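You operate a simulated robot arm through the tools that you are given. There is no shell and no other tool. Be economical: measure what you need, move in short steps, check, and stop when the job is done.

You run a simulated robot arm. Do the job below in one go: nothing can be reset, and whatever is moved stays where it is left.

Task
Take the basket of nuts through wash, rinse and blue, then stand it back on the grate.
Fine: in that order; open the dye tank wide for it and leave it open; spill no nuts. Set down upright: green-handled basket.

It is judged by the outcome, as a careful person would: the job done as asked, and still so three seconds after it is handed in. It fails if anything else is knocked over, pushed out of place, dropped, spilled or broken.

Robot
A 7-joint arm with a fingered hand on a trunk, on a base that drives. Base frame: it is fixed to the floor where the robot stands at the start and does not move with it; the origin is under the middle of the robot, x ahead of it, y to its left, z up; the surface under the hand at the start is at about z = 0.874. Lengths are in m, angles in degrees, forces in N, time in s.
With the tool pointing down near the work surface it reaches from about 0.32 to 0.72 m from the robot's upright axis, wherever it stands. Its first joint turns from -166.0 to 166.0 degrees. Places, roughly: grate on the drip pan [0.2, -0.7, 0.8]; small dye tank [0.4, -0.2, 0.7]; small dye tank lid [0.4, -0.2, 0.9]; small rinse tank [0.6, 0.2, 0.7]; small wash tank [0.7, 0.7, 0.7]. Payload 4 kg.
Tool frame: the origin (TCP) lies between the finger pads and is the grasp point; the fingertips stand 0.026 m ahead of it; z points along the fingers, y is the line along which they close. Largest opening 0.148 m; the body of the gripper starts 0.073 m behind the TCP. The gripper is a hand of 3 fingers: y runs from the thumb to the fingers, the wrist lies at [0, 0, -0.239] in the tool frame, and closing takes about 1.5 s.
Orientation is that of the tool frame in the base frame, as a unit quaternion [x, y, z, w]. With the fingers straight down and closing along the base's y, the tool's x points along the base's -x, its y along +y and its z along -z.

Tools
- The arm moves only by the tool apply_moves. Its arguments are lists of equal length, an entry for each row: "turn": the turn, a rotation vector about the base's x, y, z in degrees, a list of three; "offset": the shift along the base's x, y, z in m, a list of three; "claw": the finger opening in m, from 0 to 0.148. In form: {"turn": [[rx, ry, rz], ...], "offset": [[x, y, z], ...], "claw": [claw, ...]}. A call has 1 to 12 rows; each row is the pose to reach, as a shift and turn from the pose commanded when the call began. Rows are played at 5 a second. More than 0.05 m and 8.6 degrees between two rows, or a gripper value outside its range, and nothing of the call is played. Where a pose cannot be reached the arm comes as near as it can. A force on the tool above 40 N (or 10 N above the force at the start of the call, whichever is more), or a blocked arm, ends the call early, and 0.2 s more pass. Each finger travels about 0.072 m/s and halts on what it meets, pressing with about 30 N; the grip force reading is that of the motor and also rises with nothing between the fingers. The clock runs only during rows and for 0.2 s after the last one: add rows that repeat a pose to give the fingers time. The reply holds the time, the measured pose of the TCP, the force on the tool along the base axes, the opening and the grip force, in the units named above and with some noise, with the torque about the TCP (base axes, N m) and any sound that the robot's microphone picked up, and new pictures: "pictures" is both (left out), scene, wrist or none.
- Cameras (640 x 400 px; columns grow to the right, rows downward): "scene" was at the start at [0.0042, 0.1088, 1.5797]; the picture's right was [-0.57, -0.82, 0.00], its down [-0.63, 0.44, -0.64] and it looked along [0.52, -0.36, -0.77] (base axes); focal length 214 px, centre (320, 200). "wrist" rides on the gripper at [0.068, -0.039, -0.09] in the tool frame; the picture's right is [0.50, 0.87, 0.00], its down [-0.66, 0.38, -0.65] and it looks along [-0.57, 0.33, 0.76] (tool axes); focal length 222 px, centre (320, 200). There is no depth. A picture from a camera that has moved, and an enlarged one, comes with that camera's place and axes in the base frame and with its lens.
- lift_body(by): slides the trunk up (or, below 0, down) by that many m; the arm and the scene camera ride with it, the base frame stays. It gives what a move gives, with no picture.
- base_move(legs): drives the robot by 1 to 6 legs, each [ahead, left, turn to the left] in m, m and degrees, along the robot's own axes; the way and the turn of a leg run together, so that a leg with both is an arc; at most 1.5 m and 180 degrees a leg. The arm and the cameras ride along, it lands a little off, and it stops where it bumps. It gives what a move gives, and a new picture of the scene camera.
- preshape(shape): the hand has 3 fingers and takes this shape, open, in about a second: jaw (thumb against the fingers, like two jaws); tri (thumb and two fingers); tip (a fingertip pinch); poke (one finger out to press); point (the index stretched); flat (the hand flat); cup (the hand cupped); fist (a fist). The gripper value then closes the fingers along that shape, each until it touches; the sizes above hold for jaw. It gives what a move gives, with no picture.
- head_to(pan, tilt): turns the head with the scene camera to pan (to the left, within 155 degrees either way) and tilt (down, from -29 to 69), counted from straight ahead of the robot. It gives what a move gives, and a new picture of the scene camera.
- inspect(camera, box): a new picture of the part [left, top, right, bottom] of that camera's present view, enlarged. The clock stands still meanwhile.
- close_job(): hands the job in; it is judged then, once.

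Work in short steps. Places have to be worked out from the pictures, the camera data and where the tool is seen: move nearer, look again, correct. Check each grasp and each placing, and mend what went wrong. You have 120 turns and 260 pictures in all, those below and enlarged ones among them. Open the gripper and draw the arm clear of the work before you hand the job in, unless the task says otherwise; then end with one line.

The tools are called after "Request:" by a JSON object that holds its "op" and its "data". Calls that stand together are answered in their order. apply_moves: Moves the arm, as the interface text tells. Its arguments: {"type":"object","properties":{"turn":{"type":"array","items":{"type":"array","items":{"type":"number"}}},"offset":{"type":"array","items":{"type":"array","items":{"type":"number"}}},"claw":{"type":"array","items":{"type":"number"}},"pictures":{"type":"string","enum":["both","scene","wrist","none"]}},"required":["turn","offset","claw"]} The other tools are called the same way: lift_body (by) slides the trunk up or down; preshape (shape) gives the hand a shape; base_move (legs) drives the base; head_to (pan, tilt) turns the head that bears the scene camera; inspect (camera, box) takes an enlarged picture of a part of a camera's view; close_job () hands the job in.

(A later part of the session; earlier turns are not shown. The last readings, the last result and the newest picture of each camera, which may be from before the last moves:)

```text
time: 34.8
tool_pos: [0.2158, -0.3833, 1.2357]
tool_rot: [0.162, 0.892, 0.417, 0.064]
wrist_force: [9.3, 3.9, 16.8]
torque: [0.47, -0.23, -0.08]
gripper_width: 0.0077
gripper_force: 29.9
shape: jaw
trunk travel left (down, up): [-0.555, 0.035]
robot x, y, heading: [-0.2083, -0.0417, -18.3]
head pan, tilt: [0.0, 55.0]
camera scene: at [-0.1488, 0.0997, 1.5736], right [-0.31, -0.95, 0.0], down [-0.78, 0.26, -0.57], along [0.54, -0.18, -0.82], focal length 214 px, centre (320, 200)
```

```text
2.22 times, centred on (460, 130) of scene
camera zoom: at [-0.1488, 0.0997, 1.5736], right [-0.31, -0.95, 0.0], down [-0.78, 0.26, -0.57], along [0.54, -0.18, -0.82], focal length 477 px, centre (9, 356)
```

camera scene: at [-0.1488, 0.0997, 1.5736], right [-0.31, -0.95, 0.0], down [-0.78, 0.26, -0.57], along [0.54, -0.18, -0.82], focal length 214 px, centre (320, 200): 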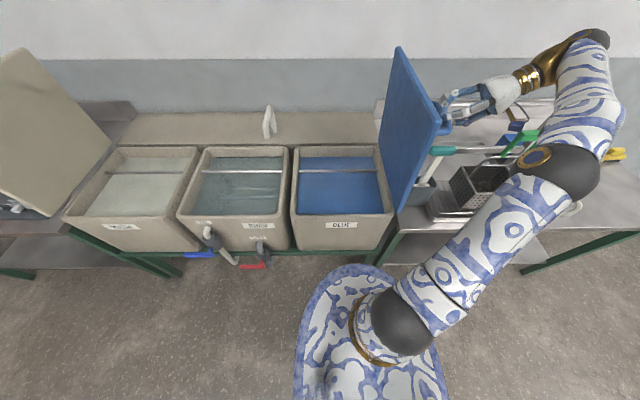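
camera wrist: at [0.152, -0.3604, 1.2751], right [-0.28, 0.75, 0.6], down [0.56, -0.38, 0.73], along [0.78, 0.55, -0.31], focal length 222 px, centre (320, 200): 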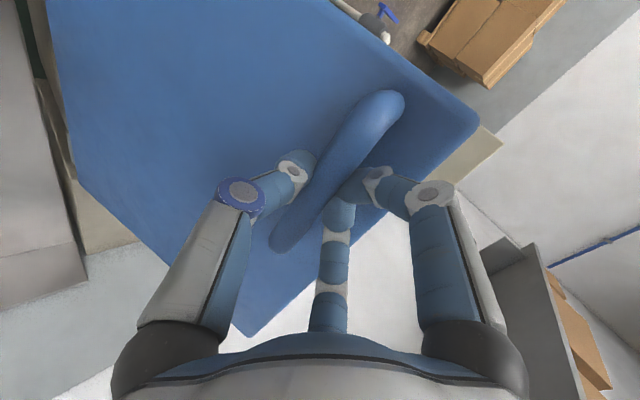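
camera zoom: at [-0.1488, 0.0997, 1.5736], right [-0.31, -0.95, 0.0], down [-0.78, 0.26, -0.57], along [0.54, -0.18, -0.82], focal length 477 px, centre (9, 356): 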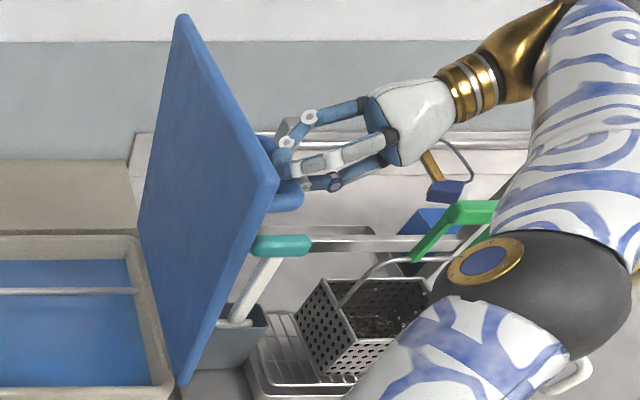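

About 89° now with the brush still clear; 2.5 cm more takes it just past vertical.

Request:
{"op": "base_move", "data": {"legs": [[0, -0.025, 0]]}}

Request:
{"op": "inspect", "data": {"camera": "scene", "box": [360, 40, 560, 220]}}

```text
time: 35.6
tool_pos: [0.2046, -0.4123, 1.235]
tool_rot: [0.163, 0.891, 0.418, 0.065]
wrist_force: [0.5, -0.3, 0.2]
torque: [0.04, -0.03, -0.01]
gripper_width: 0.0047
gripper_force: 30.1
shape: jaw
trunk travel left (down, up): [-0.555, 0.035]
robot x, y, heading: [-0.215, -0.072, -18.4]
head pan, tilt: [0.0, 55.0]
camera scene: at [-0.1578, 0.0717, 1.5738], right [-0.31, -0.95, 0.0], down [-0.78, 0.26, -0.57], along [0.55, -0.18, -0.82], focal length 214 px, centre (320, 200)
```

scene: 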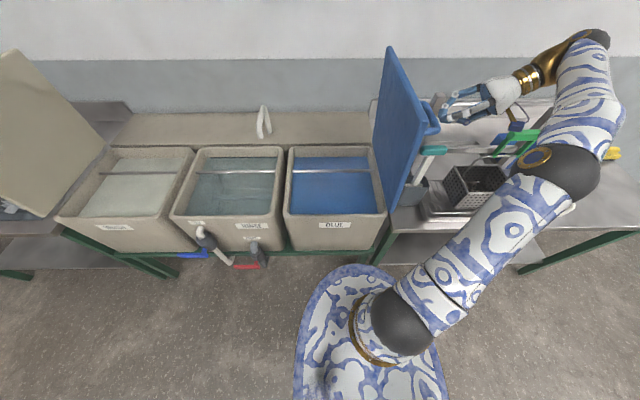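

```text
2.22 times, centred on (460, 130) of scene
camera zoom: at [-0.1578, 0.0717, 1.5738], right [-0.31, -0.95, 0.0], down [-0.78, 0.26, -0.57], along [0.55, -0.18, -0.82], focal length 477 px, centre (9, 356)
```

zoom: 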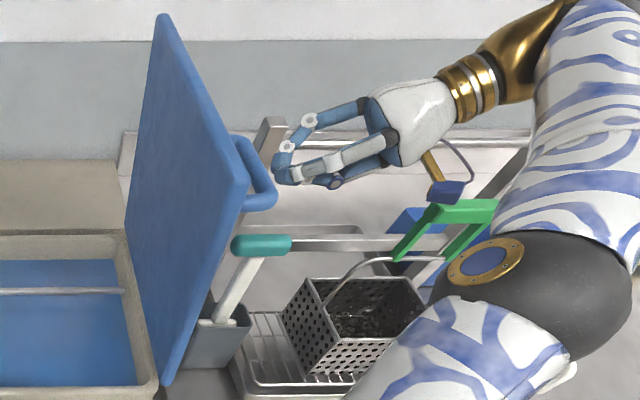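

The hand slipped off the bar and the lid rests upright at about 90° with no load — open like the wash lid. I withdraw the hand to the right, then up while turning it back to pointing down.

Request:
{"op": "apply_moves", "data": {"turn": [[0, 0, 0], [-7.5, 2.5, 0], [-15, 5, 0], [-22.5, 7.5, 0], [-30, 10, 0], [-37.5, 12.5, 0], [-45, 15, 0], [-47.4, 15.8, 0]], "offset": [[-0.011, -0.033, 0.005], [-0.015, -0.045, 0.03], [-0.015, -0.045, 0.055], [-0.015, -0.045, 0.08], [-0.015, -0.045, 0.105], [-0.015, -0.045, 0.13], [-0.015, -0.045, 0.15], [-0.015, -0.045, 0.16]], "claw": [0.0, 0.0, 0.0, 0.0, 0.0, 0.0, 0.0, 0.0], "pictures": "scene"}}

```text
time: 37.4
tool_pos: [0.1718, -0.3753, 1.3528]
tool_rot: [0.179, 0.984, 0.003, 0.016]
wrist_force: [0.3, -0.1, -0.2]
torque: [-0.03, 0.06, 0.0]
gripper_width: 0.0047
gripper_force: 29.9
shape: jaw
out of reach, approached as far as the arm can: row 1, 2, 3, 4, 5, 6, 7, 8
trunk travel left (down, up): [-0.555, 0.035]
robot x, y, heading: [-0.2172, -0.0649, -18.3]
head pan, tilt: [0.0, 55.0]
camera scene: at [-0.1548, 0.0761, 1.5733], right [-0.31, -0.95, 0.0], down [-0.78, 0.26, -0.57], along [0.54, -0.18, -0.82], focal length 214 px, centre (320, 200)
```

scene: 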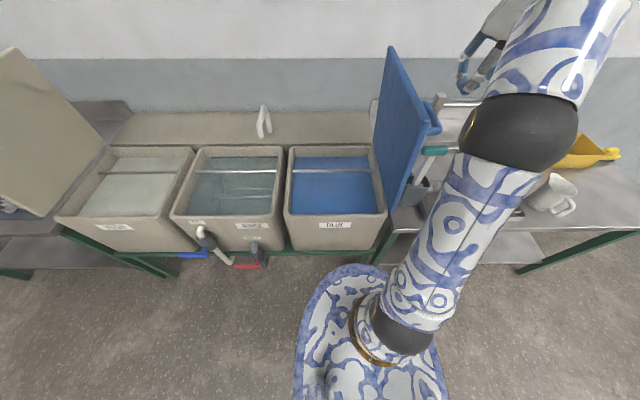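

Now I drive right to stand in front of the basket.

Request:
{"op": "base_move", "data": {"legs": [[-0.05, 0, 0], [0, -0.465, 0]]}}

Request:
{"op": "head_to", "data": {"pan": 0, "tilt": 50}}

```text
time: 40.7
tool_pos: [-0.0288, -0.8025, 1.3523]
tool_rot: [0.183, 0.983, 0.004, 0.017]
wrist_force: [0.7, -0.9, 0.5]
torque: [-0.01, -0.04, 0.0]
gripper_width: 0.0044
gripper_force: 30.7
shape: jaw
trunk travel left (down, up): [-0.555, 0.035]
robot x, y, heading: [-0.4128, -0.4884, -18.8]
head pan, tilt: [0.0, 55.0]
camera scene: at [-0.3513, -0.3483, 1.5738], right [-0.32, -0.95, 0.0], down [-0.78, 0.26, -0.57], along [0.54, -0.18, -0.82], focal length 214 px, centre (320, 200)
```

scene: 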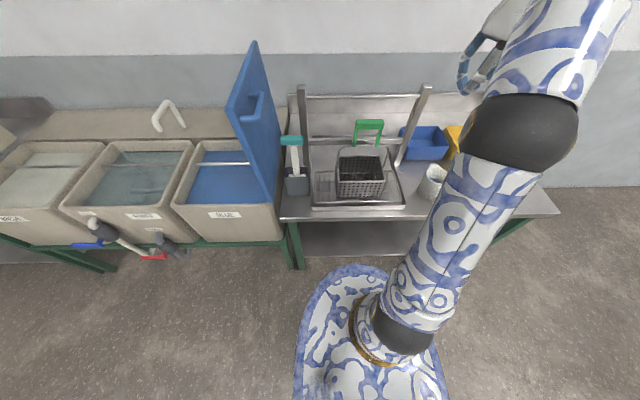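

```text
time: 41.4
tool_pos: [-0.0279, -0.8028, 1.3527]
tool_rot: [0.184, 0.983, 0.004, 0.017]
wrist_force: [1.1, 0.2, -0.4]
torque: [-0.02, -0.02, 0.02]
gripper_width: 0.0048
gripper_force: 30.0
shape: jaw
trunk travel left (down, up): [-0.555, 0.035]
robot x, y, heading: [-0.4135, -0.488, -18.9]
head pan, tilt: [0.0, 50.0]
camera scene: at [-0.3465, -0.3495, 1.5802], right [-0.32, -0.95, 0.0], down [-0.73, 0.25, -0.64], along [0.61, -0.21, -0.77], focal length 214 px, centre (320, 200)
```

scene: 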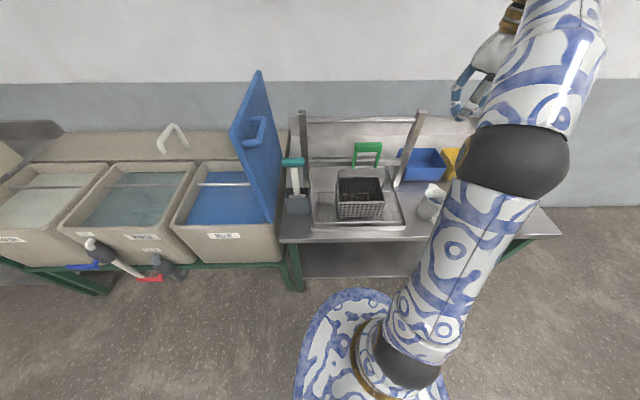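

I zoom on the basket for a front view to fix the grip's position.

Request:
{"op": "inspect", "data": {"camera": "scene", "box": [290, 100, 430, 240]}}

Request:
{"op": "inspect", "data": {"camera": "wrist", "box": [0, 0, 640, 400]}}

```text
2.86 times, centred on (360, 170) of scene
camera zoom: at [-0.3465, -0.3495, 1.5802], right [-0.32, -0.95, 0.0], down [-0.73, 0.25, -0.64], along [0.61, -0.21, -0.77], focal length 613 px, centre (206, 286)
```

zoom: 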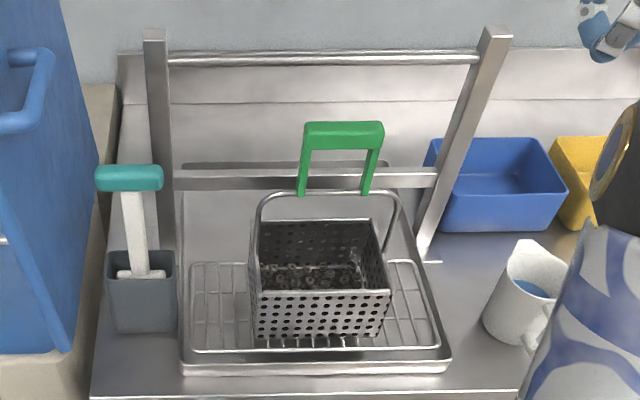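

```text
1.00 times, centred on (320, 200) of wrist (not enlarged: the box is as wide or as high as the picture)
camera zoom: at [-0.1085, -0.8151, 1.4393], right [-0.15, 0.99, 0.0], down [0.72, 0.11, 0.68], along [0.67, 0.1, -0.73], focal length 222 px, centre (320, 200)
```

zoom: 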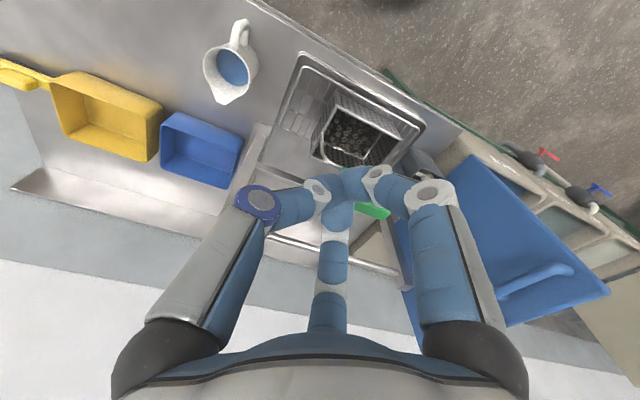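

The bail stands upright over the basket centre; grip bar along the row at about n=0.34, l=-0.593, z=1.175. I bring the hand over it high up, turning it 90° so it closes across the bar.

Request:
{"op": "apply_moves", "data": {"turn": [[0, 0, 7.73], [0, 0, 15.47], [0, 0, 23.2], [0, 0, 30.9], [0, 0, 38.7], [0, 0, 46.4], [0, 0, 54.1], [0, 0, 61.9], [0, 0, 69.6], [0, 0, 77.3], [0, 0, 85.1], [0, 0, 92.8]], "offset": [[0.005, 0.014, 0], [0.01, 0.028, 0], [0.014, 0.042, 0], [0.019, 0.056, 0], [0.023, 0.07, 0.005], [0.028, 0.084, 0.005], [0.033, 0.098, 0.01], [0.037, 0.112, 0.01], [0.042, 0.126, 0.01], [0.047, 0.14, 0.01], [0.051, 0.154, 0.01], [0.056, 0.168, 0.01]], "claw": [0.07, 0.07, 0.07, 0.07, 0.07, 0.07, 0.07, 0.07, 0.07, 0.07, 0.07, 0.07], "pictures": "both"}}

```text
time: 44.0
tool_pos: [0.0247, -0.641, 1.3623]
tool_rot: [-0.558, 0.83, 0.013, 0.01]
wrist_force: [-0.1, 0.2, 0.0]
torque: [-0.01, 0.0, -0.04]
gripper_width: 0.0696
gripper_force: 0.0
shape: jaw
out of reach, approached as far as the arm can: row 12
trunk travel left (down, up): [-0.555, 0.035]
robot x, y, heading: [-0.4111, -0.4845, -18.7]
head pan, tilt: [0.0, 50.0]
camera scene: at [-0.3465, -0.3494, 1.5802], right [-0.32, -0.95, 0.0], down [-0.73, 0.25, -0.64], along [0.61, -0.21, -0.77], focal length 214 px, centre (320, 200)
camera wrist: at [0.0349, -0.7221, 1.4498], right [-0.99, -0.14, -0.01], down [-0.1, 0.73, 0.68], along [-0.09, 0.67, -0.73], focal length 222 px, centre (320, 200)
```

scene: 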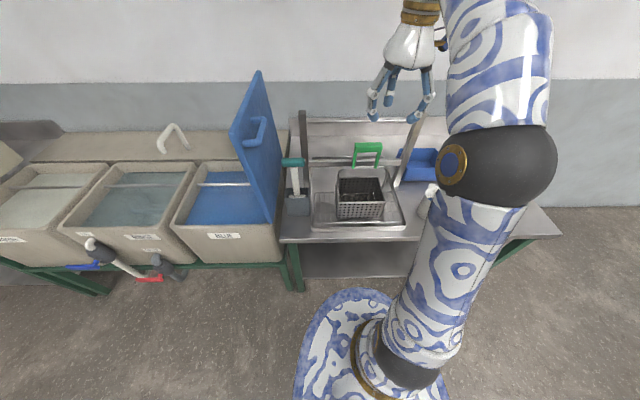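
wrist: 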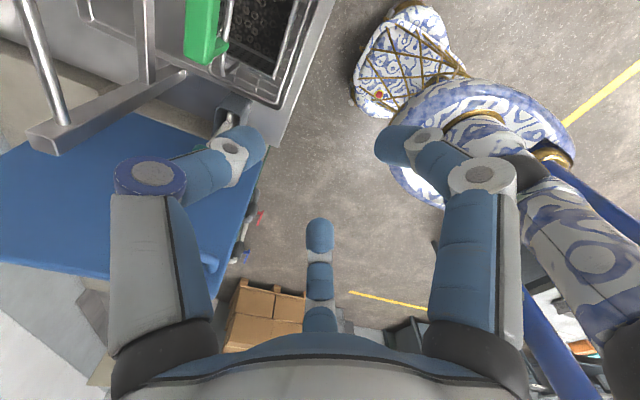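

That nearly reached a wrist limit. Since the three fingers close symmetrically at 120°, a 30° yaw puts one finger in front and two behind the bar just as well; I rotate back to that and move over the grip.

Request:
{"op": "apply_moves", "data": {"turn": [[0, 0, -7], [0, 0, -14], [0, 0, -21], [0, 0, -28], [0, 0, -35], [0, 0, -42], [0, 0, -49], [0, 0, -56.2]], "offset": [[0.014, -0.004, 0], [0.028, -0.008, 0], [0.042, -0.012, 0], [0.055, -0.015, 0], [0.069, -0.019, 0], [0.083, -0.023, 0], [0.097, -0.026, -0.01], [0.11, -0.029, -0.03]], "claw": [0.08, 0.08, 0.08, 0.08, 0.08, 0.08, 0.08, 0.08], "pictures": "both"}}

Request:
{"op": "inspect", "data": {"camera": "scene", "box": [290, 60, 470, 240]}}

```text
time: 45.8
tool_pos: [0.09, -0.6561, 1.3367]
tool_rot: [-0.177, 0.984, 0.009, 0.016]
wrist_force: [-0.2, 0.5, 0.0]
torque: [-0.01, 0.03, 0.0]
gripper_width: 0.0798
gripper_force: 0.1
shape: jaw
out of reach, approached as far as the arm can: row 2, 3, 4, 5, 6, 7, 8
trunk travel left (down, up): [-0.555, 0.035]
robot x, y, heading: [-0.4107, -0.4881, -18.8]
head pan, tilt: [0.0, 50.0]
camera scene: at [-0.3459, -0.3496, 1.5802], right [-0.32, -0.95, 0.0], down [-0.73, 0.25, -0.64], along [0.61, -0.21, -0.77], focal length 214 px, centre (320, 200)
camera wrist: at [0.0381, -0.7168, 1.424], right [-0.77, 0.64, -0.01], down [0.46, 0.57, 0.68], along [0.44, 0.52, -0.73], focal length 222 px, centre (320, 200)
```

scene: 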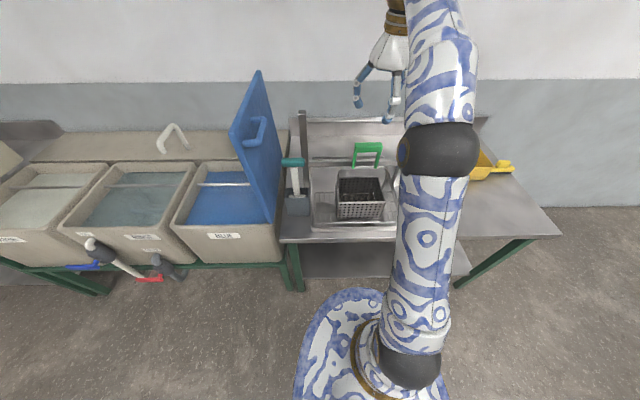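
wrist: 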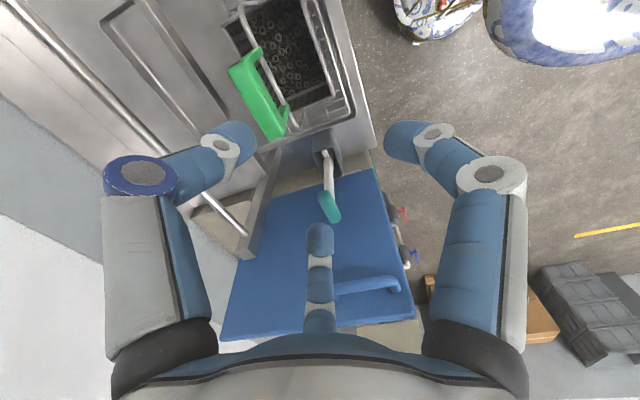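

```text
2.22 times, centred on (380, 150) of scene
camera zoom: at [-0.3459, -0.3496, 1.5802], right [-0.32, -0.95, 0.0], down [-0.73, 0.25, -0.64], along [0.61, -0.21, -0.77], focal length 477 px, centre (187, 311)
```

zoom: 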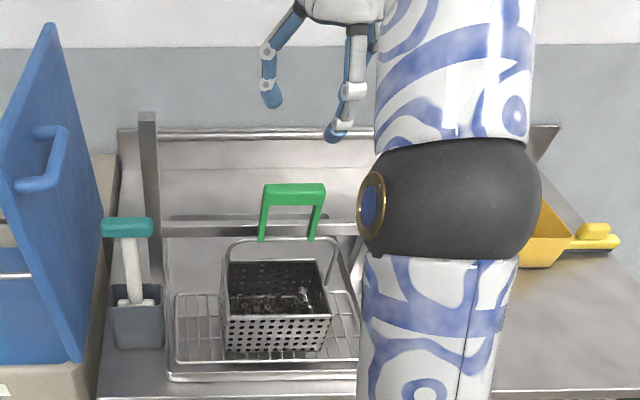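

Reach at this height falls short, so I drive 8 cm closer and then look straight down at the grip.

Request:
{"op": "base_move", "data": {"legs": [[0.07, 0, 0]]}}

Request:
{"op": "apply_moves", "data": {"turn": [[0, 0, -4], [0, 0, -8]], "offset": [[0, 0, -0.02], [0, 0, -0.04]], "claw": [0.08, 0.08], "pictures": "both"}}

```text
time: 46.8
tool_pos: [0.1576, -0.6766, 1.3363]
tool_rot: [-0.179, 0.984, 0.009, 0.015]
wrist_force: [0.5, 0.0, 0.6]
torque: [0.0, -0.01, 0.0]
gripper_width: 0.0797
gripper_force: 0.1
shape: jaw
trunk travel left (down, up): [-0.555, 0.035]
robot x, y, heading: [-0.3453, -0.5106, -18.5]
head pan, tilt: [0.0, 50.0]
camera scene: at [-0.2788, -0.3724, 1.5801], right [-0.32, -0.95, 0.0], down [-0.73, 0.25, -0.64], along [0.61, -0.21, -0.77], focal length 214 px, centre (320, 200)
```

scene: 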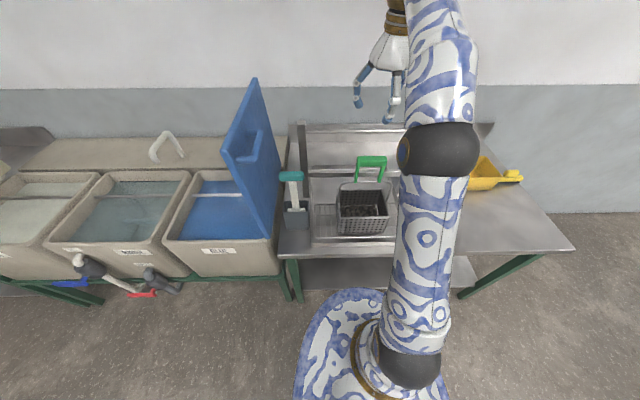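

```text
time: 47.4
tool_pos: [0.1573, -0.675, 1.2986]
tool_rot: [-0.109, 0.994, 0.007, 0.016]
wrist_force: [0.4, 0.0, -0.1]
torque: [-0.04, 0.0, 0.04]
gripper_width: 0.0799
gripper_force: 0.1
shape: jaw
trunk travel left (down, up): [-0.555, 0.035]
robot x, y, heading: [-0.3476, -0.5146, -18.8]
head pan, tilt: [0.0, 50.0]
camera scene: at [-0.2802, -0.3719, 1.5802], right [-0.32, -0.95, 0.0], down [-0.73, 0.25, -0.64], along [0.61, -0.21, -0.77], focal length 214 px, centre (320, 200)
camera wrist: at [0.0973, -0.7304, 1.3862], right [-0.68, 0.74, -0.01], down [0.54, 0.5, 0.68], along [0.5, 0.46, -0.73], focal length 222 px, centre (320, 200)
```

scene: 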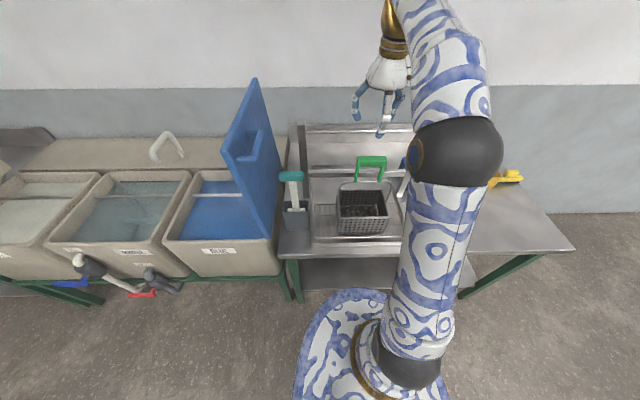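
wrist: 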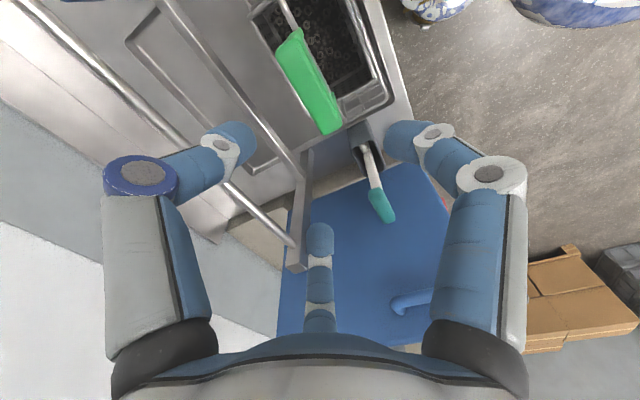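

Triangulating both cameras, the grip is at n≈0.37, l≈-0.603, z≈1.13 (leaning slightly back), and the frame is well behind. I descend part-way and look again.

Request:
{"op": "apply_moves", "data": {"turn": [[0, 0, 0], [0, 0, 0], [0, 0, 0]], "offset": [[0.002, -0.005, -0.03], [0.004, -0.011, -0.06], [0.006, -0.0145, -0.09]], "claw": [0.08, 0.08, 0.08], "pictures": "wrist"}}

Request:
{"op": "inspect", "data": {"camera": "scene", "box": [310, 90, 450, 230]}}

```text
time: 48.2
tool_pos: [0.163, -0.6923, 1.208]
tool_rot: [-0.11, 0.994, 0.007, 0.016]
wrist_force: [0.1, 0.3, -0.1]
torque: [0.01, 0.02, 0.01]
gripper_width: 0.0799
gripper_force: 0.1
shape: jaw
trunk travel left (down, up): [-0.555, 0.035]
robot x, y, heading: [-0.3458, -0.508, -18.8]
head pan, tilt: [0.0, 50.0]
camera wrist: at [0.1035, -0.747, 1.2957], right [-0.68, 0.74, -0.01], down [0.54, 0.5, 0.68], along [0.5, 0.46, -0.73], focal length 222 px, centre (320, 200)
```

wrist: 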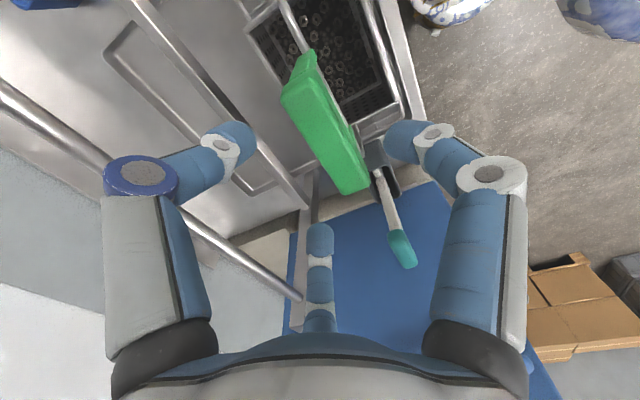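

```text
2.86 times, centred on (380, 160) of scene
camera zoom: at [-0.2799, -0.3721, 1.5802], right [-0.32, -0.95, 0.0], down [-0.73, 0.25, -0.64], along [0.61, -0.21, -0.77], focal length 613 px, centre (149, 314)
```

zoom: 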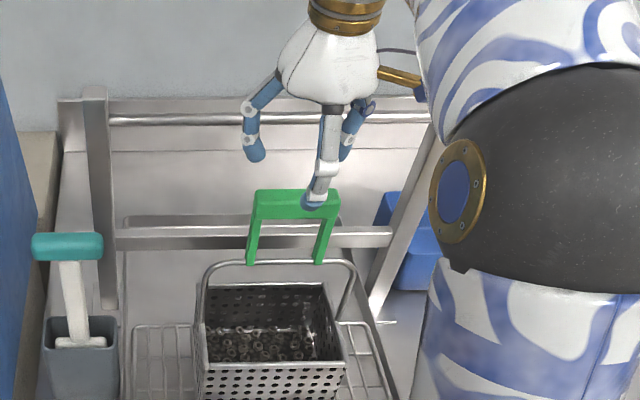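

Nearly above the bar; I correct 1 cm toward the front and descend to grip height.

Request:
{"op": "apply_moves", "data": {"turn": [[0, 0, 0], [0, 0, 0], [0, 0, 0]], "offset": [[-0.01, -0.002, -0.02], [-0.01, -0.002, -0.044], [-0.01, -0.002, -0.066]], "claw": [0.08, 0.08, 0.08], "pictures": "wrist"}}

Request:
{"op": "inspect", "data": {"camera": "scene", "box": [310, 90, 450, 230]}}

```text
time: 49.0
tool_pos: [0.1516, -0.6927, 1.1408]
tool_rot: [-0.11, 0.994, 0.006, 0.016]
wrist_force: [0.6, 0.5, -1.0]
torque: [0.0, -0.01, 0.02]
gripper_width: 0.0801
gripper_force: 0.0
shape: jaw
trunk travel left (down, up): [-0.555, 0.035]
robot x, y, heading: [-0.3444, -0.5122, -18.6]
head pan, tilt: [0.0, 50.0]
camera wrist: at [0.0927, -0.7477, 1.2283], right [-0.68, 0.74, -0.01], down [0.54, 0.5, 0.68], along [0.5, 0.46, -0.73], focal length 222 px, centre (320, 200)
```

wrist: 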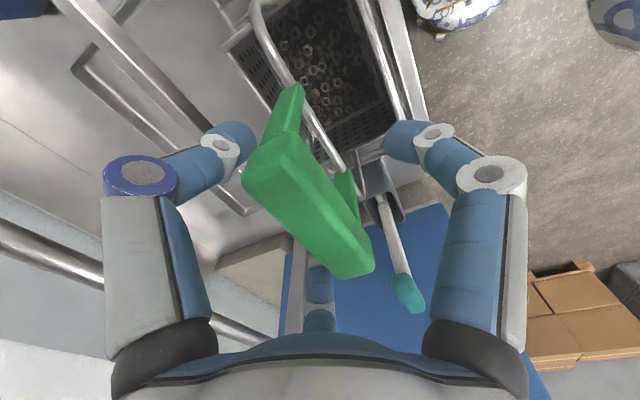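

```text
2.86 times, centred on (380, 160) of scene
camera zoom: at [-0.2799, -0.372, 1.5802], right [-0.32, -0.95, 0.0], down [-0.73, 0.25, -0.64], along [0.61, -0.21, -0.77], focal length 613 px, centre (149, 314)
```

zoom: 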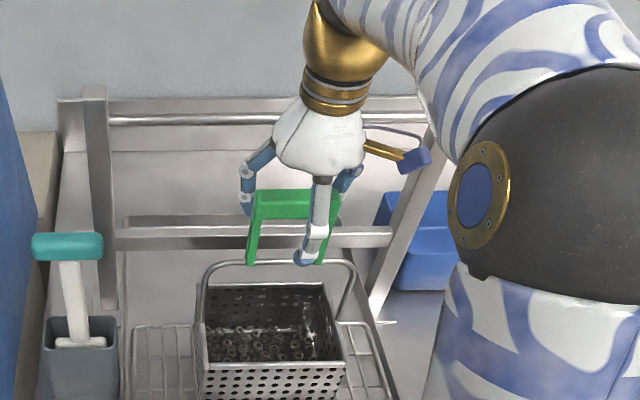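

The bar is centred in the hand with the fingertips below it. I close.

Request:
{"op": "apply_moves", "data": {"turn": [[0, 0, 0], [0, 0, 0], [0, 0, 0], [0, 0, 0], [0, 0, 0], [0, 0, 0]], "offset": [[0, 0, 0], [0, 0, 0], [0, 0, 0], [0, 0, 0], [0, 0, 0], [0, 0, 0]], "claw": [0.05, 0.03, 0.0, 0.0, 0.0, 0.0], "pictures": "wrist"}}

Request:
{"op": "inspect", "data": {"camera": "scene", "box": [310, 90, 450, 230]}}

```text
time: 50.4
tool_pos: [0.1535, -0.6928, 1.1402]
tool_rot: [-0.109, 0.994, 0.008, 0.015]
wrist_force: [-0.1, -0.5, -0.2]
torque: [0.04, -0.01, -0.03]
gripper_width: 0.0138
gripper_force: 30.4
shape: jaw
trunk travel left (down, up): [-0.555, 0.035]
robot x, y, heading: [-0.3446, -0.5112, -18.6]
head pan, tilt: [0.0, 50.0]
camera wrist: at [0.0931, -0.7479, 1.2283], right [-0.68, 0.74, -0.01], down [0.54, 0.5, 0.68], along [0.5, 0.46, -0.73], focal length 222 px, centre (320, 200)
```

wrist: 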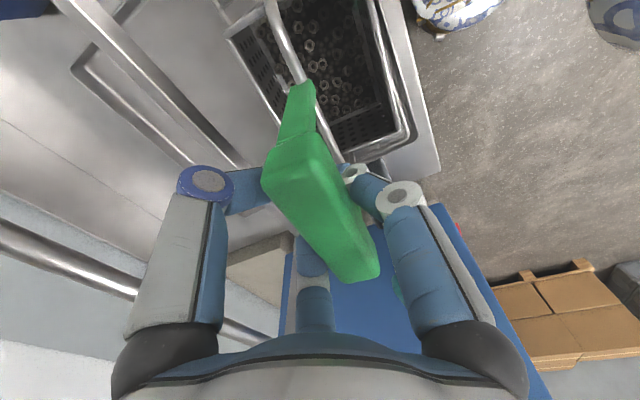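

```text
2.86 times, centred on (380, 160) of scene
camera zoom: at [-0.2794, -0.3722, 1.5802], right [-0.32, -0.95, 0.0], down [-0.73, 0.25, -0.64], along [0.61, -0.21, -0.77], focal length 613 px, centre (149, 314)
```

zoom: 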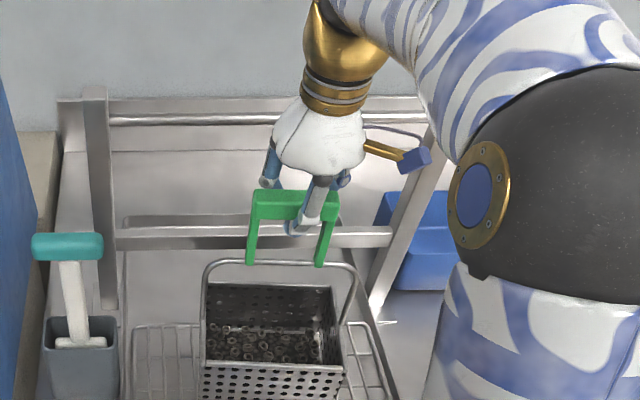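

Gripped (0.014 width under the bar). I lift 4 cm gently and check.

Request:
{"op": "apply_moves", "data": {"turn": [[0, 0, 0], [0, 0, 0], [0, 0, 0], [0, 0, 0], [0, 0, 0]], "offset": [[0, 0, 0.005], [0, 0, 0.013], [0, 0, 0.022], [0, 0, 0.032], [0, 0, 0.04]], "claw": [0.0, 0.0, 0.0, 0.0, 0.0], "pictures": "wrist"}}

Request:
{"op": "inspect", "data": {"camera": "scene", "box": [310, 90, 450, 230]}}

```text
time: 51.6
tool_pos: [0.1531, -0.6937, 1.1807]
tool_rot: [-0.109, 0.994, 0.008, 0.016]
wrist_force: [-0.6, -0.2, -7.6]
torque: [0.01, -0.02, 0.0]
gripper_width: 0.0137
gripper_force: 29.8
shape: jaw
trunk travel left (down, up): [-0.555, 0.035]
robot x, y, heading: [-0.3477, -0.5094, -18.5]
head pan, tilt: [0.0, 50.0]
camera wrist: at [0.0926, -0.7484, 1.2672], right [-0.68, 0.74, -0.01], down [0.54, 0.5, 0.68], along [0.5, 0.46, -0.73], focal length 222 px, centre (320, 200)
```

wrist: 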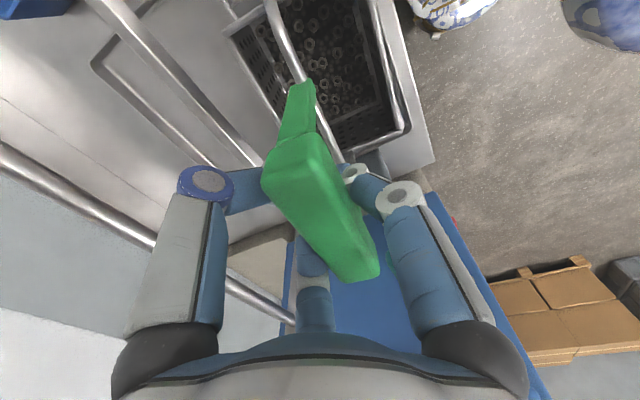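

```text
2.86 times, centred on (380, 160) of scene
camera zoom: at [-0.2794, -0.3722, 1.5802], right [-0.32, -0.95, 0.0], down [-0.73, 0.25, -0.64], along [0.61, -0.21, -0.77], focal length 613 px, centre (149, 314)
```

zoom: 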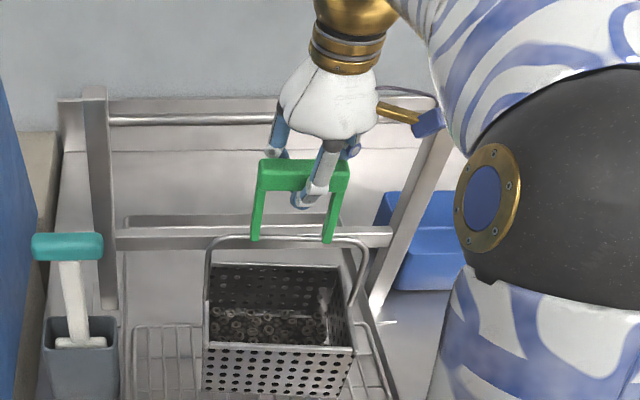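

The basket hangs level (≈0.8 kg), upright, nuts in. I raise it 4 cm more, then back away and drive left to the wash tank, well in front of the open lid.

Request:
{"op": "apply_moves", "data": {"turn": [[0, 0, 0], [0, 0, 0], [0, 0, 0], [0, 0, 0]], "offset": [[0, 0, 0.012], [0, 0, 0.025], [0, 0, 0.037], [0, 0, 0.045]], "claw": [0.0, 0.0, 0.0, 0.0], "pictures": "none"}}

Request:
{"op": "base_move", "data": {"legs": [[-0.36, 0, 0]]}}

```text
time: 52.6
tool_pos: [0.1531, -0.6925, 1.2251]
tool_rot: [-0.109, 0.994, 0.008, 0.015]
wrist_force: [-0.9, -0.8, -7.8]
torque: [0.02, -0.01, -0.02]
gripper_width: 0.0136
gripper_force: 30.0
shape: jaw
trunk travel left (down, up): [-0.555, 0.035]
robot x, y, heading: [-0.3438, -0.5102, -18.7]
head pan, tilt: [0.0, 50.0]
```

```text
time: 54.9
tool_pos: [-0.1941, -0.5759, 1.2255]
tool_rot: [-0.109, 0.994, 0.007, 0.015]
wrist_force: [-0.3, -0.4, -8.4]
torque: [-0.04, -0.07, 0.01]
gripper_width: 0.0139
gripper_force: 30.1
shape: jaw
trunk travel left (down, up): [-0.555, 0.035]
robot x, y, heading: [-0.694, -0.3921, -19.1]
head pan, tilt: [0.0, 50.0]
camera scene: at [-0.6254, -0.2546, 1.5802], right [-0.32, -0.95, 0.0], down [-0.73, 0.25, -0.64], along [0.61, -0.21, -0.77], focal length 214 px, centre (320, 200)
```

scene: 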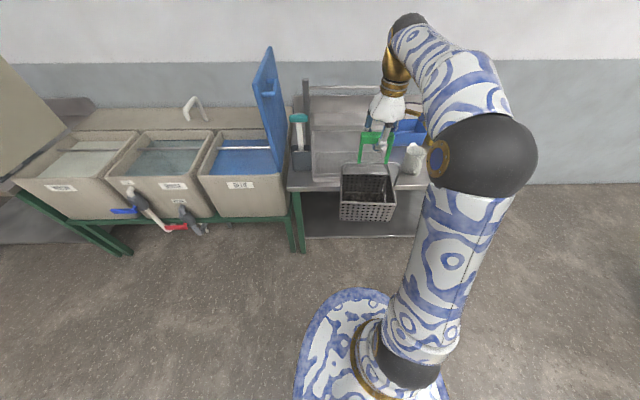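

Clear of the table. I drive left to stand before the wash tank.

Request:
{"op": "base_move", "data": {"legs": [[0, 1.44, 0.7]]}}

Request:
{"op": "inspect", "data": {"camera": "scene", "box": [160, 50, 480, 250]}}

```text
time: 62.0
tool_pos: [0.2589, 0.773, 1.2251]
tool_rot: [-0.113, 0.993, 0.007, 0.015]
wrist_force: [-0.1, 0.1, -8.7]
torque: [0.02, -0.05, -0.03]
gripper_width: 0.0139
gripper_force: 29.8
shape: jaw
trunk travel left (down, up): [-0.555, 0.035]
robot x, y, heading: [-0.2415, 0.9512, -18.2]
head pan, tilt: [0.0, 50.0]
camera scene: at [-0.176, 1.0897, 1.5802], right [-0.31, -0.95, 0.0], down [-0.73, 0.24, -0.64], along [0.61, -0.2, -0.77], focal length 214 px, centre (320, 200)
```

scene: 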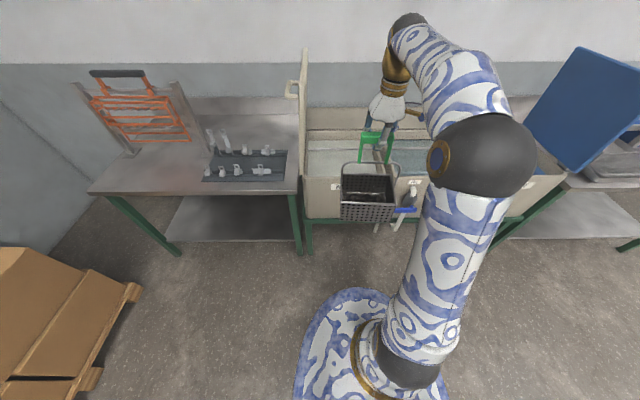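

```text
2.00 times, centred on (320, 150) of scene
camera zoom: at [-0.176, 1.0897, 1.5802], right [-0.31, -0.95, 0.0], down [-0.73, 0.24, -0.64], along [0.61, -0.2, -0.77], focal length 429 px, centre (320, 300)
```

zoom: 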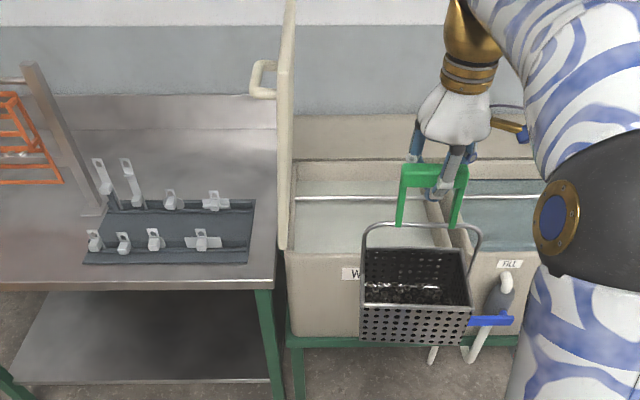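

The basket hangs about 3.5 cm in front of the TCP; the wash tank interior is l≈0.68–1.03, with a rod near n≈0.49. I drive 0.41 forward and 0.04 left to hang the basket over the free front part.

Request:
{"op": "base_move", "data": {"legs": [[0.2, 0.04, 0], [0.205, 0, 0]]}}

Request:
{"op": "inspect", "data": {"camera": "scene", "box": [260, 80, 460, 280]}}

Request:
{"op": "inspect", "data": {"camera": "wrist", "box": [0, 0, 640, 400]}}

```text
time: 64.8
tool_pos: [0.6601, 0.6796, 1.225]
tool_rot: [-0.111, 0.994, 0.009, 0.015]
wrist_force: [-0.6, 0.5, -7.7]
torque: [-0.02, -0.06, 0.0]
gripper_width: 0.0133
gripper_force: 30.2
shape: jaw
trunk travel left (down, up): [-0.555, 0.035]
robot x, y, heading: [0.1609, 0.8579, -18.6]
head pan, tilt: [0.0, 50.0]
camera scene: at [0.2274, 0.9981, 1.5801], right [-0.32, -0.95, 0.0], down [-0.73, 0.24, -0.64], along [0.61, -0.2, -0.77], focal length 214 px, centre (320, 200)
```

scene: 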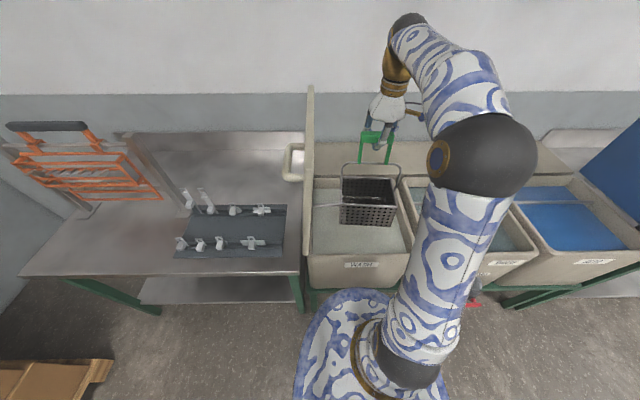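

```text
2.00 times, centred on (360, 180) of scene
camera zoom: at [0.2274, 0.9981, 1.5801], right [-0.32, -0.95, 0.0], down [-0.73, 0.24, -0.64], along [0.61, -0.2, -0.77], focal length 429 px, centre (240, 240)
```

zoom: 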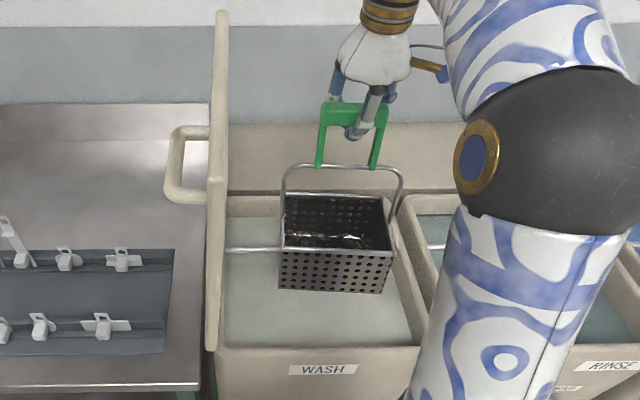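

```text
1.00 times, centred on (320, 200) of wrist (not enlarged: the box is as wide or as high as the picture)
camera zoom: at [0.6016, 0.6241, 1.3116], right [-0.68, 0.73, -0.01], down [0.54, 0.5, 0.68], along [0.5, 0.46, -0.73], focal length 222 px, centre (320, 200)
```

zoom: 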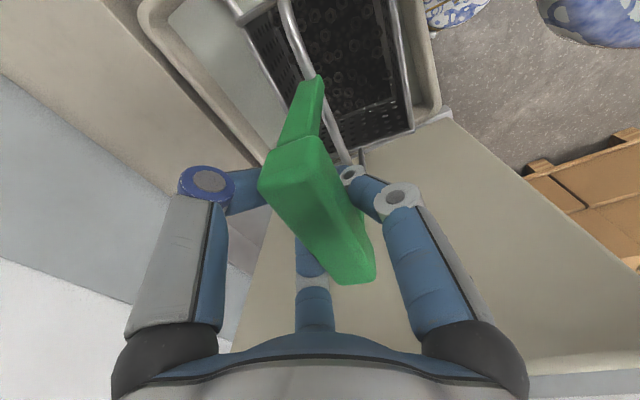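

The basket hangs over the free water in front of the rod (water z≈0.81, floor ≈0.55). I lower it 0.285 m straight down to submerge it.

Request:
{"op": "apply_moves", "data": {"turn": [[0, 0, 0], [0, 0, 0], [0, 0, 0], [0, 0, 0], [0, 0, 0], [0, 0, 0], [0, 0, 0], [0, 0, 0], [0, 0, 0], [0, 0, 0], [0, 0, 0], [0, 0, 0]], "offset": [[0, 0, -0.024], [0, 0, -0.048], [0, 0, -0.072], [0, 0, -0.096], [0, 0, -0.12], [0, 0, -0.144], [0, 0, -0.168], [0, 0, -0.192], [0, 0, -0.216], [0, 0, -0.24], [0, 0, -0.264], [0, 0, -0.285]], "claw": [0, 0, 0, 0, 0, 0, 0, 0, 0, 0, 0, 0], "pictures": "scene"}}

Request:
{"op": "inspect", "data": {"camera": "scene", "box": [260, 80, 460, 280]}}

```text
time: 67.4
tool_pos: [0.6593, 0.6794, 0.9373]
tool_rot: [-0.112, 0.994, 0.007, 0.015]
wrist_force: [0.1, 0.0, -7.7]
torque: [0.0, -0.16, 0.02]
gripper_width: 0.0132
gripper_force: 29.7
shape: jaw
trunk travel left (down, up): [-0.555, 0.035]
robot x, y, heading: [0.1612, 0.8623, -18.3]
head pan, tilt: [0.0, 50.0]
camera scene: at [0.2271, 0.9982, 1.5802], right [-0.32, -0.95, 0.0], down [-0.73, 0.24, -0.64], along [0.61, -0.2, -0.77], focal length 214 px, centre (320, 200)
```

scene: 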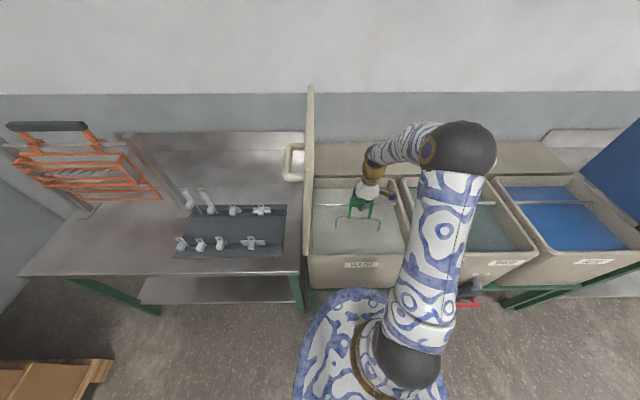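

```text
2.00 times, centred on (360, 180) of scene
camera zoom: at [0.2271, 0.9982, 1.5802], right [-0.32, -0.95, 0.0], down [-0.73, 0.24, -0.64], along [0.61, -0.2, -0.77], focal length 429 px, centre (240, 240)
```

zoom: 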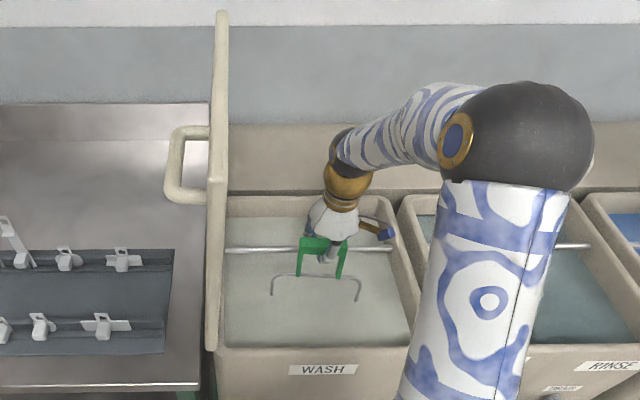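

The basket is fully under the wash surface. I hold it there for a few seconds, with a little up-and-down motion.

Request:
{"op": "apply_moves", "data": {"turn": [[0, 0, 0], [0, 0, 0], [0, 0, 0], [0, 0, 0], [0, 0, 0], [0, 0, 0], [0, 0, 0], [0, 0, 0], [0, 0, 0], [0, 0, 0], [0, 0, 0], [0, 0, 0]], "offset": [[0, 0, 0], [0, 0, 0], [0, 0, 0], [0, 0, -0.01], [0, 0, 0], [0, 0, 0], [0, 0, -0.01], [0, 0, 0], [0, 0, 0], [0, 0, 0], [0, 0, 0], [0, 0, 0]], "claw": [0, 0, 0, 0, 0, 0, 0, 0, 0, 0, 0, 0], "pictures": "none"}}

Request:
{"op": "apply_moves", "data": {"turn": [[0, 0, 0], [0, 0, 0], [0, 0, 0], [0, 0, 0], [0, 0, 0], [0, 0, 0], [0, 0, 0], [0, 0, 0], [0, 0, 0], [0, 0, 0], [0, 0, 0], [0, 0, 0]], "offset": [[0, 0, 0], [0, 0, 0], [0, 0, 0], [0, 0, 0], [0, 0, 0], [0, 0, 0], [0, 0, 0], [0, 0, 0], [0, 0, 0], [0, 0, 0], [0, 0, 0], [0, 0, 0]], "claw": [0, 0, 0, 0, 0, 0, 0, 0, 0, 0, 0, 0], "pictures": "none"}}

Request:
{"op": "apply_moves", "data": {"turn": [[0, 0, 0], [0, 0, 0], [0, 0, 0], [0, 0, 0], [0, 0, 0], [0, 0, 0], [0, 0, 0], [0, 0, 0], [0, 0, 0], [0, 0, 0], [0, 0, 0], [0, 0, 0]], "offset": [[0, 0, 0.024], [0, 0, 0.048], [0, 0, 0.072], [0, 0, 0.096], [0, 0, 0.12], [0, 0, 0.144], [0, 0, 0.168], [0, 0, 0.192], [0, 0, 0.216], [0, 0, 0.24], [0, 0, 0.264], [0, 0, 0.285]], "claw": [0, 0, 0, 0, 0, 0, 0, 0, 0, 0, 0, 0], "pictures": "both"}}

```text
time: 70.0
tool_pos: [0.6614, 0.6794, 0.9392]
tool_rot: [-0.111, 0.994, 0.008, 0.015]
wrist_force: [0.0, 0.4, -7.6]
torque: [-0.09, -0.12, 0.02]
gripper_width: 0.0133
gripper_force: 30.4
shape: jaw
trunk travel left (down, up): [-0.555, 0.035]
robot x, y, heading: [0.1636, 0.8628, -18.6]
head pan, tilt: [0.0, 50.0]
```

```text
time: 72.6
tool_pos: [0.6617, 0.6798, 0.9375]
tool_rot: [-0.111, 0.994, 0.008, 0.014]
wrist_force: [0.2, 0.4, -8.4]
torque: [-0.04, -0.11, -0.05]
gripper_width: 0.0134
gripper_force: 29.8
shape: jaw
trunk travel left (down, up): [-0.555, 0.035]
robot x, y, heading: [0.1593, 0.8616, -18.5]
head pan, tilt: [0.0, 50.0]
```

```text
time: 75.2
tool_pos: [0.6608, 0.6813, 1.2227]
tool_rot: [-0.112, 0.994, 0.007, 0.014]
wrist_force: [0.0, 0.5, -7.9]
torque: [-0.03, -0.14, -0.06]
gripper_width: 0.0133
gripper_force: 30.1
shape: jaw
trunk travel left (down, up): [-0.555, 0.035]
robot x, y, heading: [0.1618, 0.8618, -18.3]
head pan, tilt: [0.0, 50.0]
camera scene: at [0.2268, 0.9984, 1.5802], right [-0.32, -0.95, 0.0], down [-0.73, 0.24, -0.64], along [0.61, -0.2, -0.77], focal length 214 px, centre (320, 200)
camera wrist: at [0.6013, 0.6258, 1.3103], right [-0.68, 0.73, 0.0], down [0.54, 0.5, 0.68], along [0.5, 0.46, -0.73], focal length 222 px, centre (320, 200)
```

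scene: 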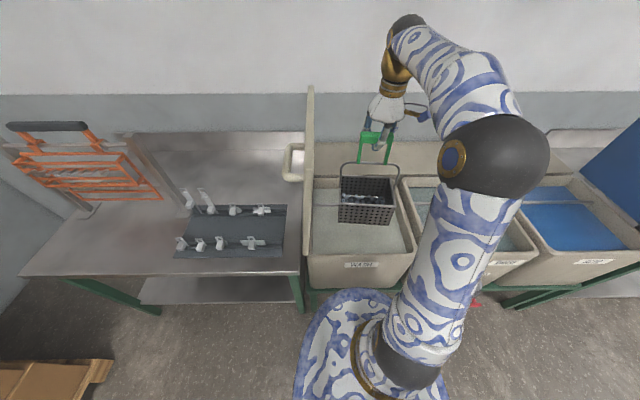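
wrist: 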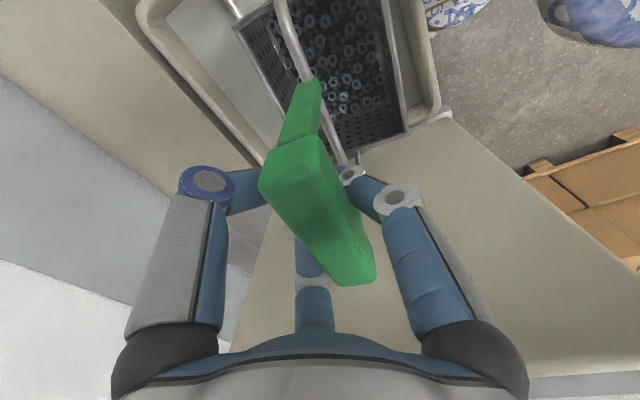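

Nuts are visibly clean. I back off slightly (clear of the taps), shift right to the rinse tank, and check before going in.

Request:
{"op": "base_move", "data": {"legs": [[-0.15, 0, 0], [0, -0.448, 0]]}}

Request:
{"op": "inspect", "data": {"camera": "scene", "box": [260, 80, 460, 280]}}

```text
time: 78.9
tool_pos: [0.3789, 0.2999, 1.2231]
tool_rot: [-0.11, 0.994, 0.008, 0.015]
wrist_force: [0.9, -0.4, -8.3]
torque: [-0.07, -0.09, -0.03]
gripper_width: 0.0132
gripper_force: 30.1
shape: jaw
trunk travel left (down, up): [-0.555, 0.035]
robot x, y, heading: [-0.1191, 0.4791, -18.8]
head pan, tilt: [0.0, 50.0]
camera scene: at [-0.054, 0.6186, 1.5802], right [-0.32, -0.95, 0.0], down [-0.73, 0.25, -0.64], along [0.61, -0.21, -0.77], focal length 214 px, centre (320, 200)
```

scene: 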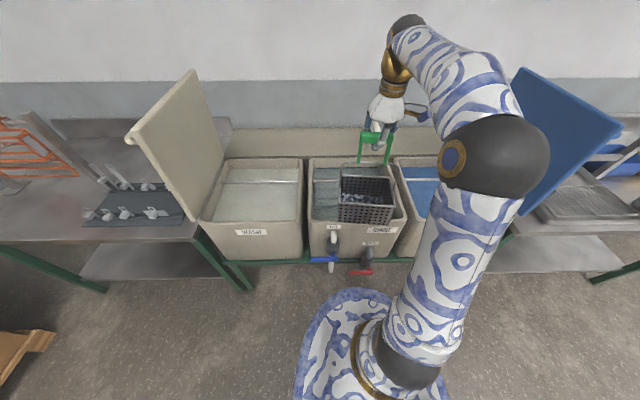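

```text
2.00 times, centred on (360, 180) of scene
camera zoom: at [-0.054, 0.6186, 1.5802], right [-0.32, -0.95, 0.0], down [-0.73, 0.25, -0.64], along [0.61, -0.21, -0.77], focal length 429 px, centre (240, 240)
```

zoom: 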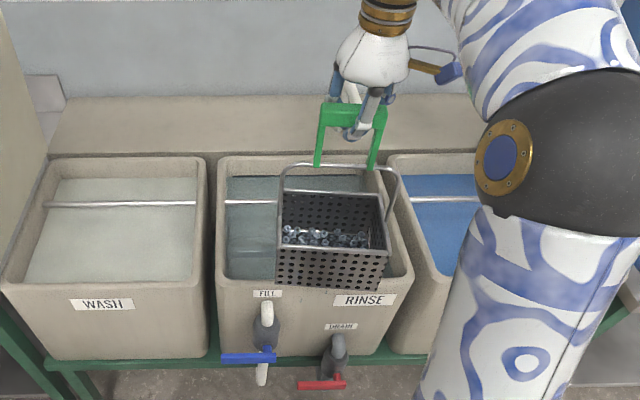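

Aligned with the rinse tank (interior centre l≈0.41). I drive 0.148 forward and check the faucet clearance.

Request:
{"op": "base_move", "data": {"legs": [[0.148, 0, 0.3]]}}

Request:
{"op": "inspect", "data": {"camera": "wrist", "box": [0, 0, 640, 400]}}

Request:
{"op": "inspect", "data": {"camera": "scene", "box": [260, 80, 460, 280]}}

```text
time: 80.3
tool_pos: [0.5192, 0.2577, 1.2235]
tool_rot: [-0.115, 0.993, 0.009, 0.013]
wrist_force: [-0.8, -0.3, -8.0]
torque: [0.03, 0.03, -0.04]
gripper_width: 0.0131
gripper_force: 29.8
shape: jaw
trunk travel left (down, up): [-0.555, 0.035]
robot x, y, heading: [0.0157, 0.4325, -18.3]
head pan, tilt: [0.0, 50.0]
camera scene: at [0.0851, 0.5728, 1.5801], right [-0.31, -0.95, 0.0], down [-0.73, 0.24, -0.64], along [0.61, -0.2, -0.77], focal length 214 px, centre (320, 200)
```

scene: 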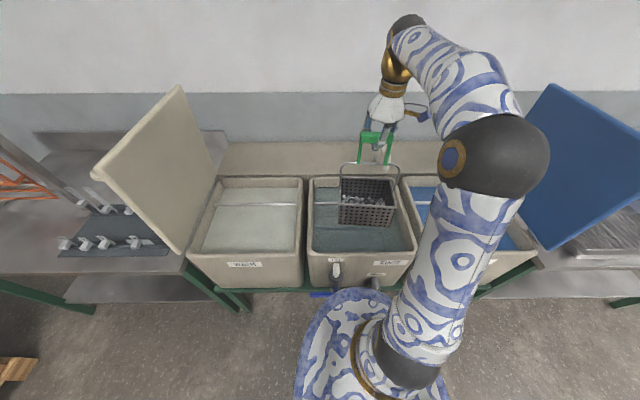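

```text
1.00 times, centred on (320, 200) of wrist (not enlarged: the box is as wide or as high as the picture)
camera zoom: at [0.4609, 0.2015, 1.3096], right [-0.68, 0.73, 0.0], down [0.53, 0.5, 0.68], along [0.5, 0.46, -0.73], focal length 222 px, centre (320, 200)
```

zoom: 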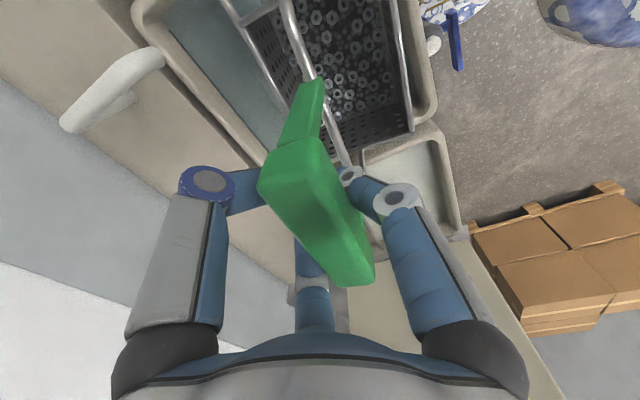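

```text
2.00 times, centred on (360, 180) of scene
camera zoom: at [0.0851, 0.5728, 1.5801], right [-0.31, -0.95, 0.0], down [-0.73, 0.24, -0.64], along [0.61, -0.2, -0.77], focal length 429 px, centre (240, 240)
```

zoom: 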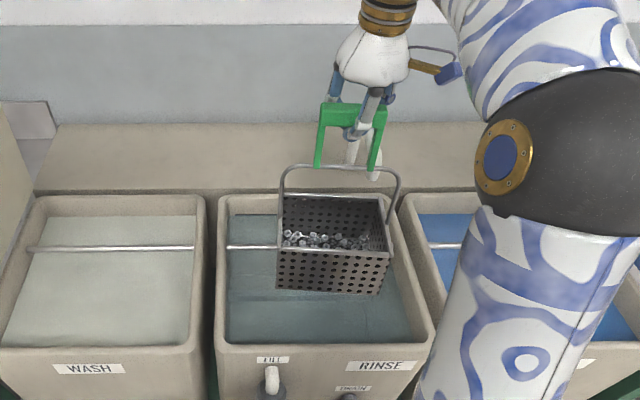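

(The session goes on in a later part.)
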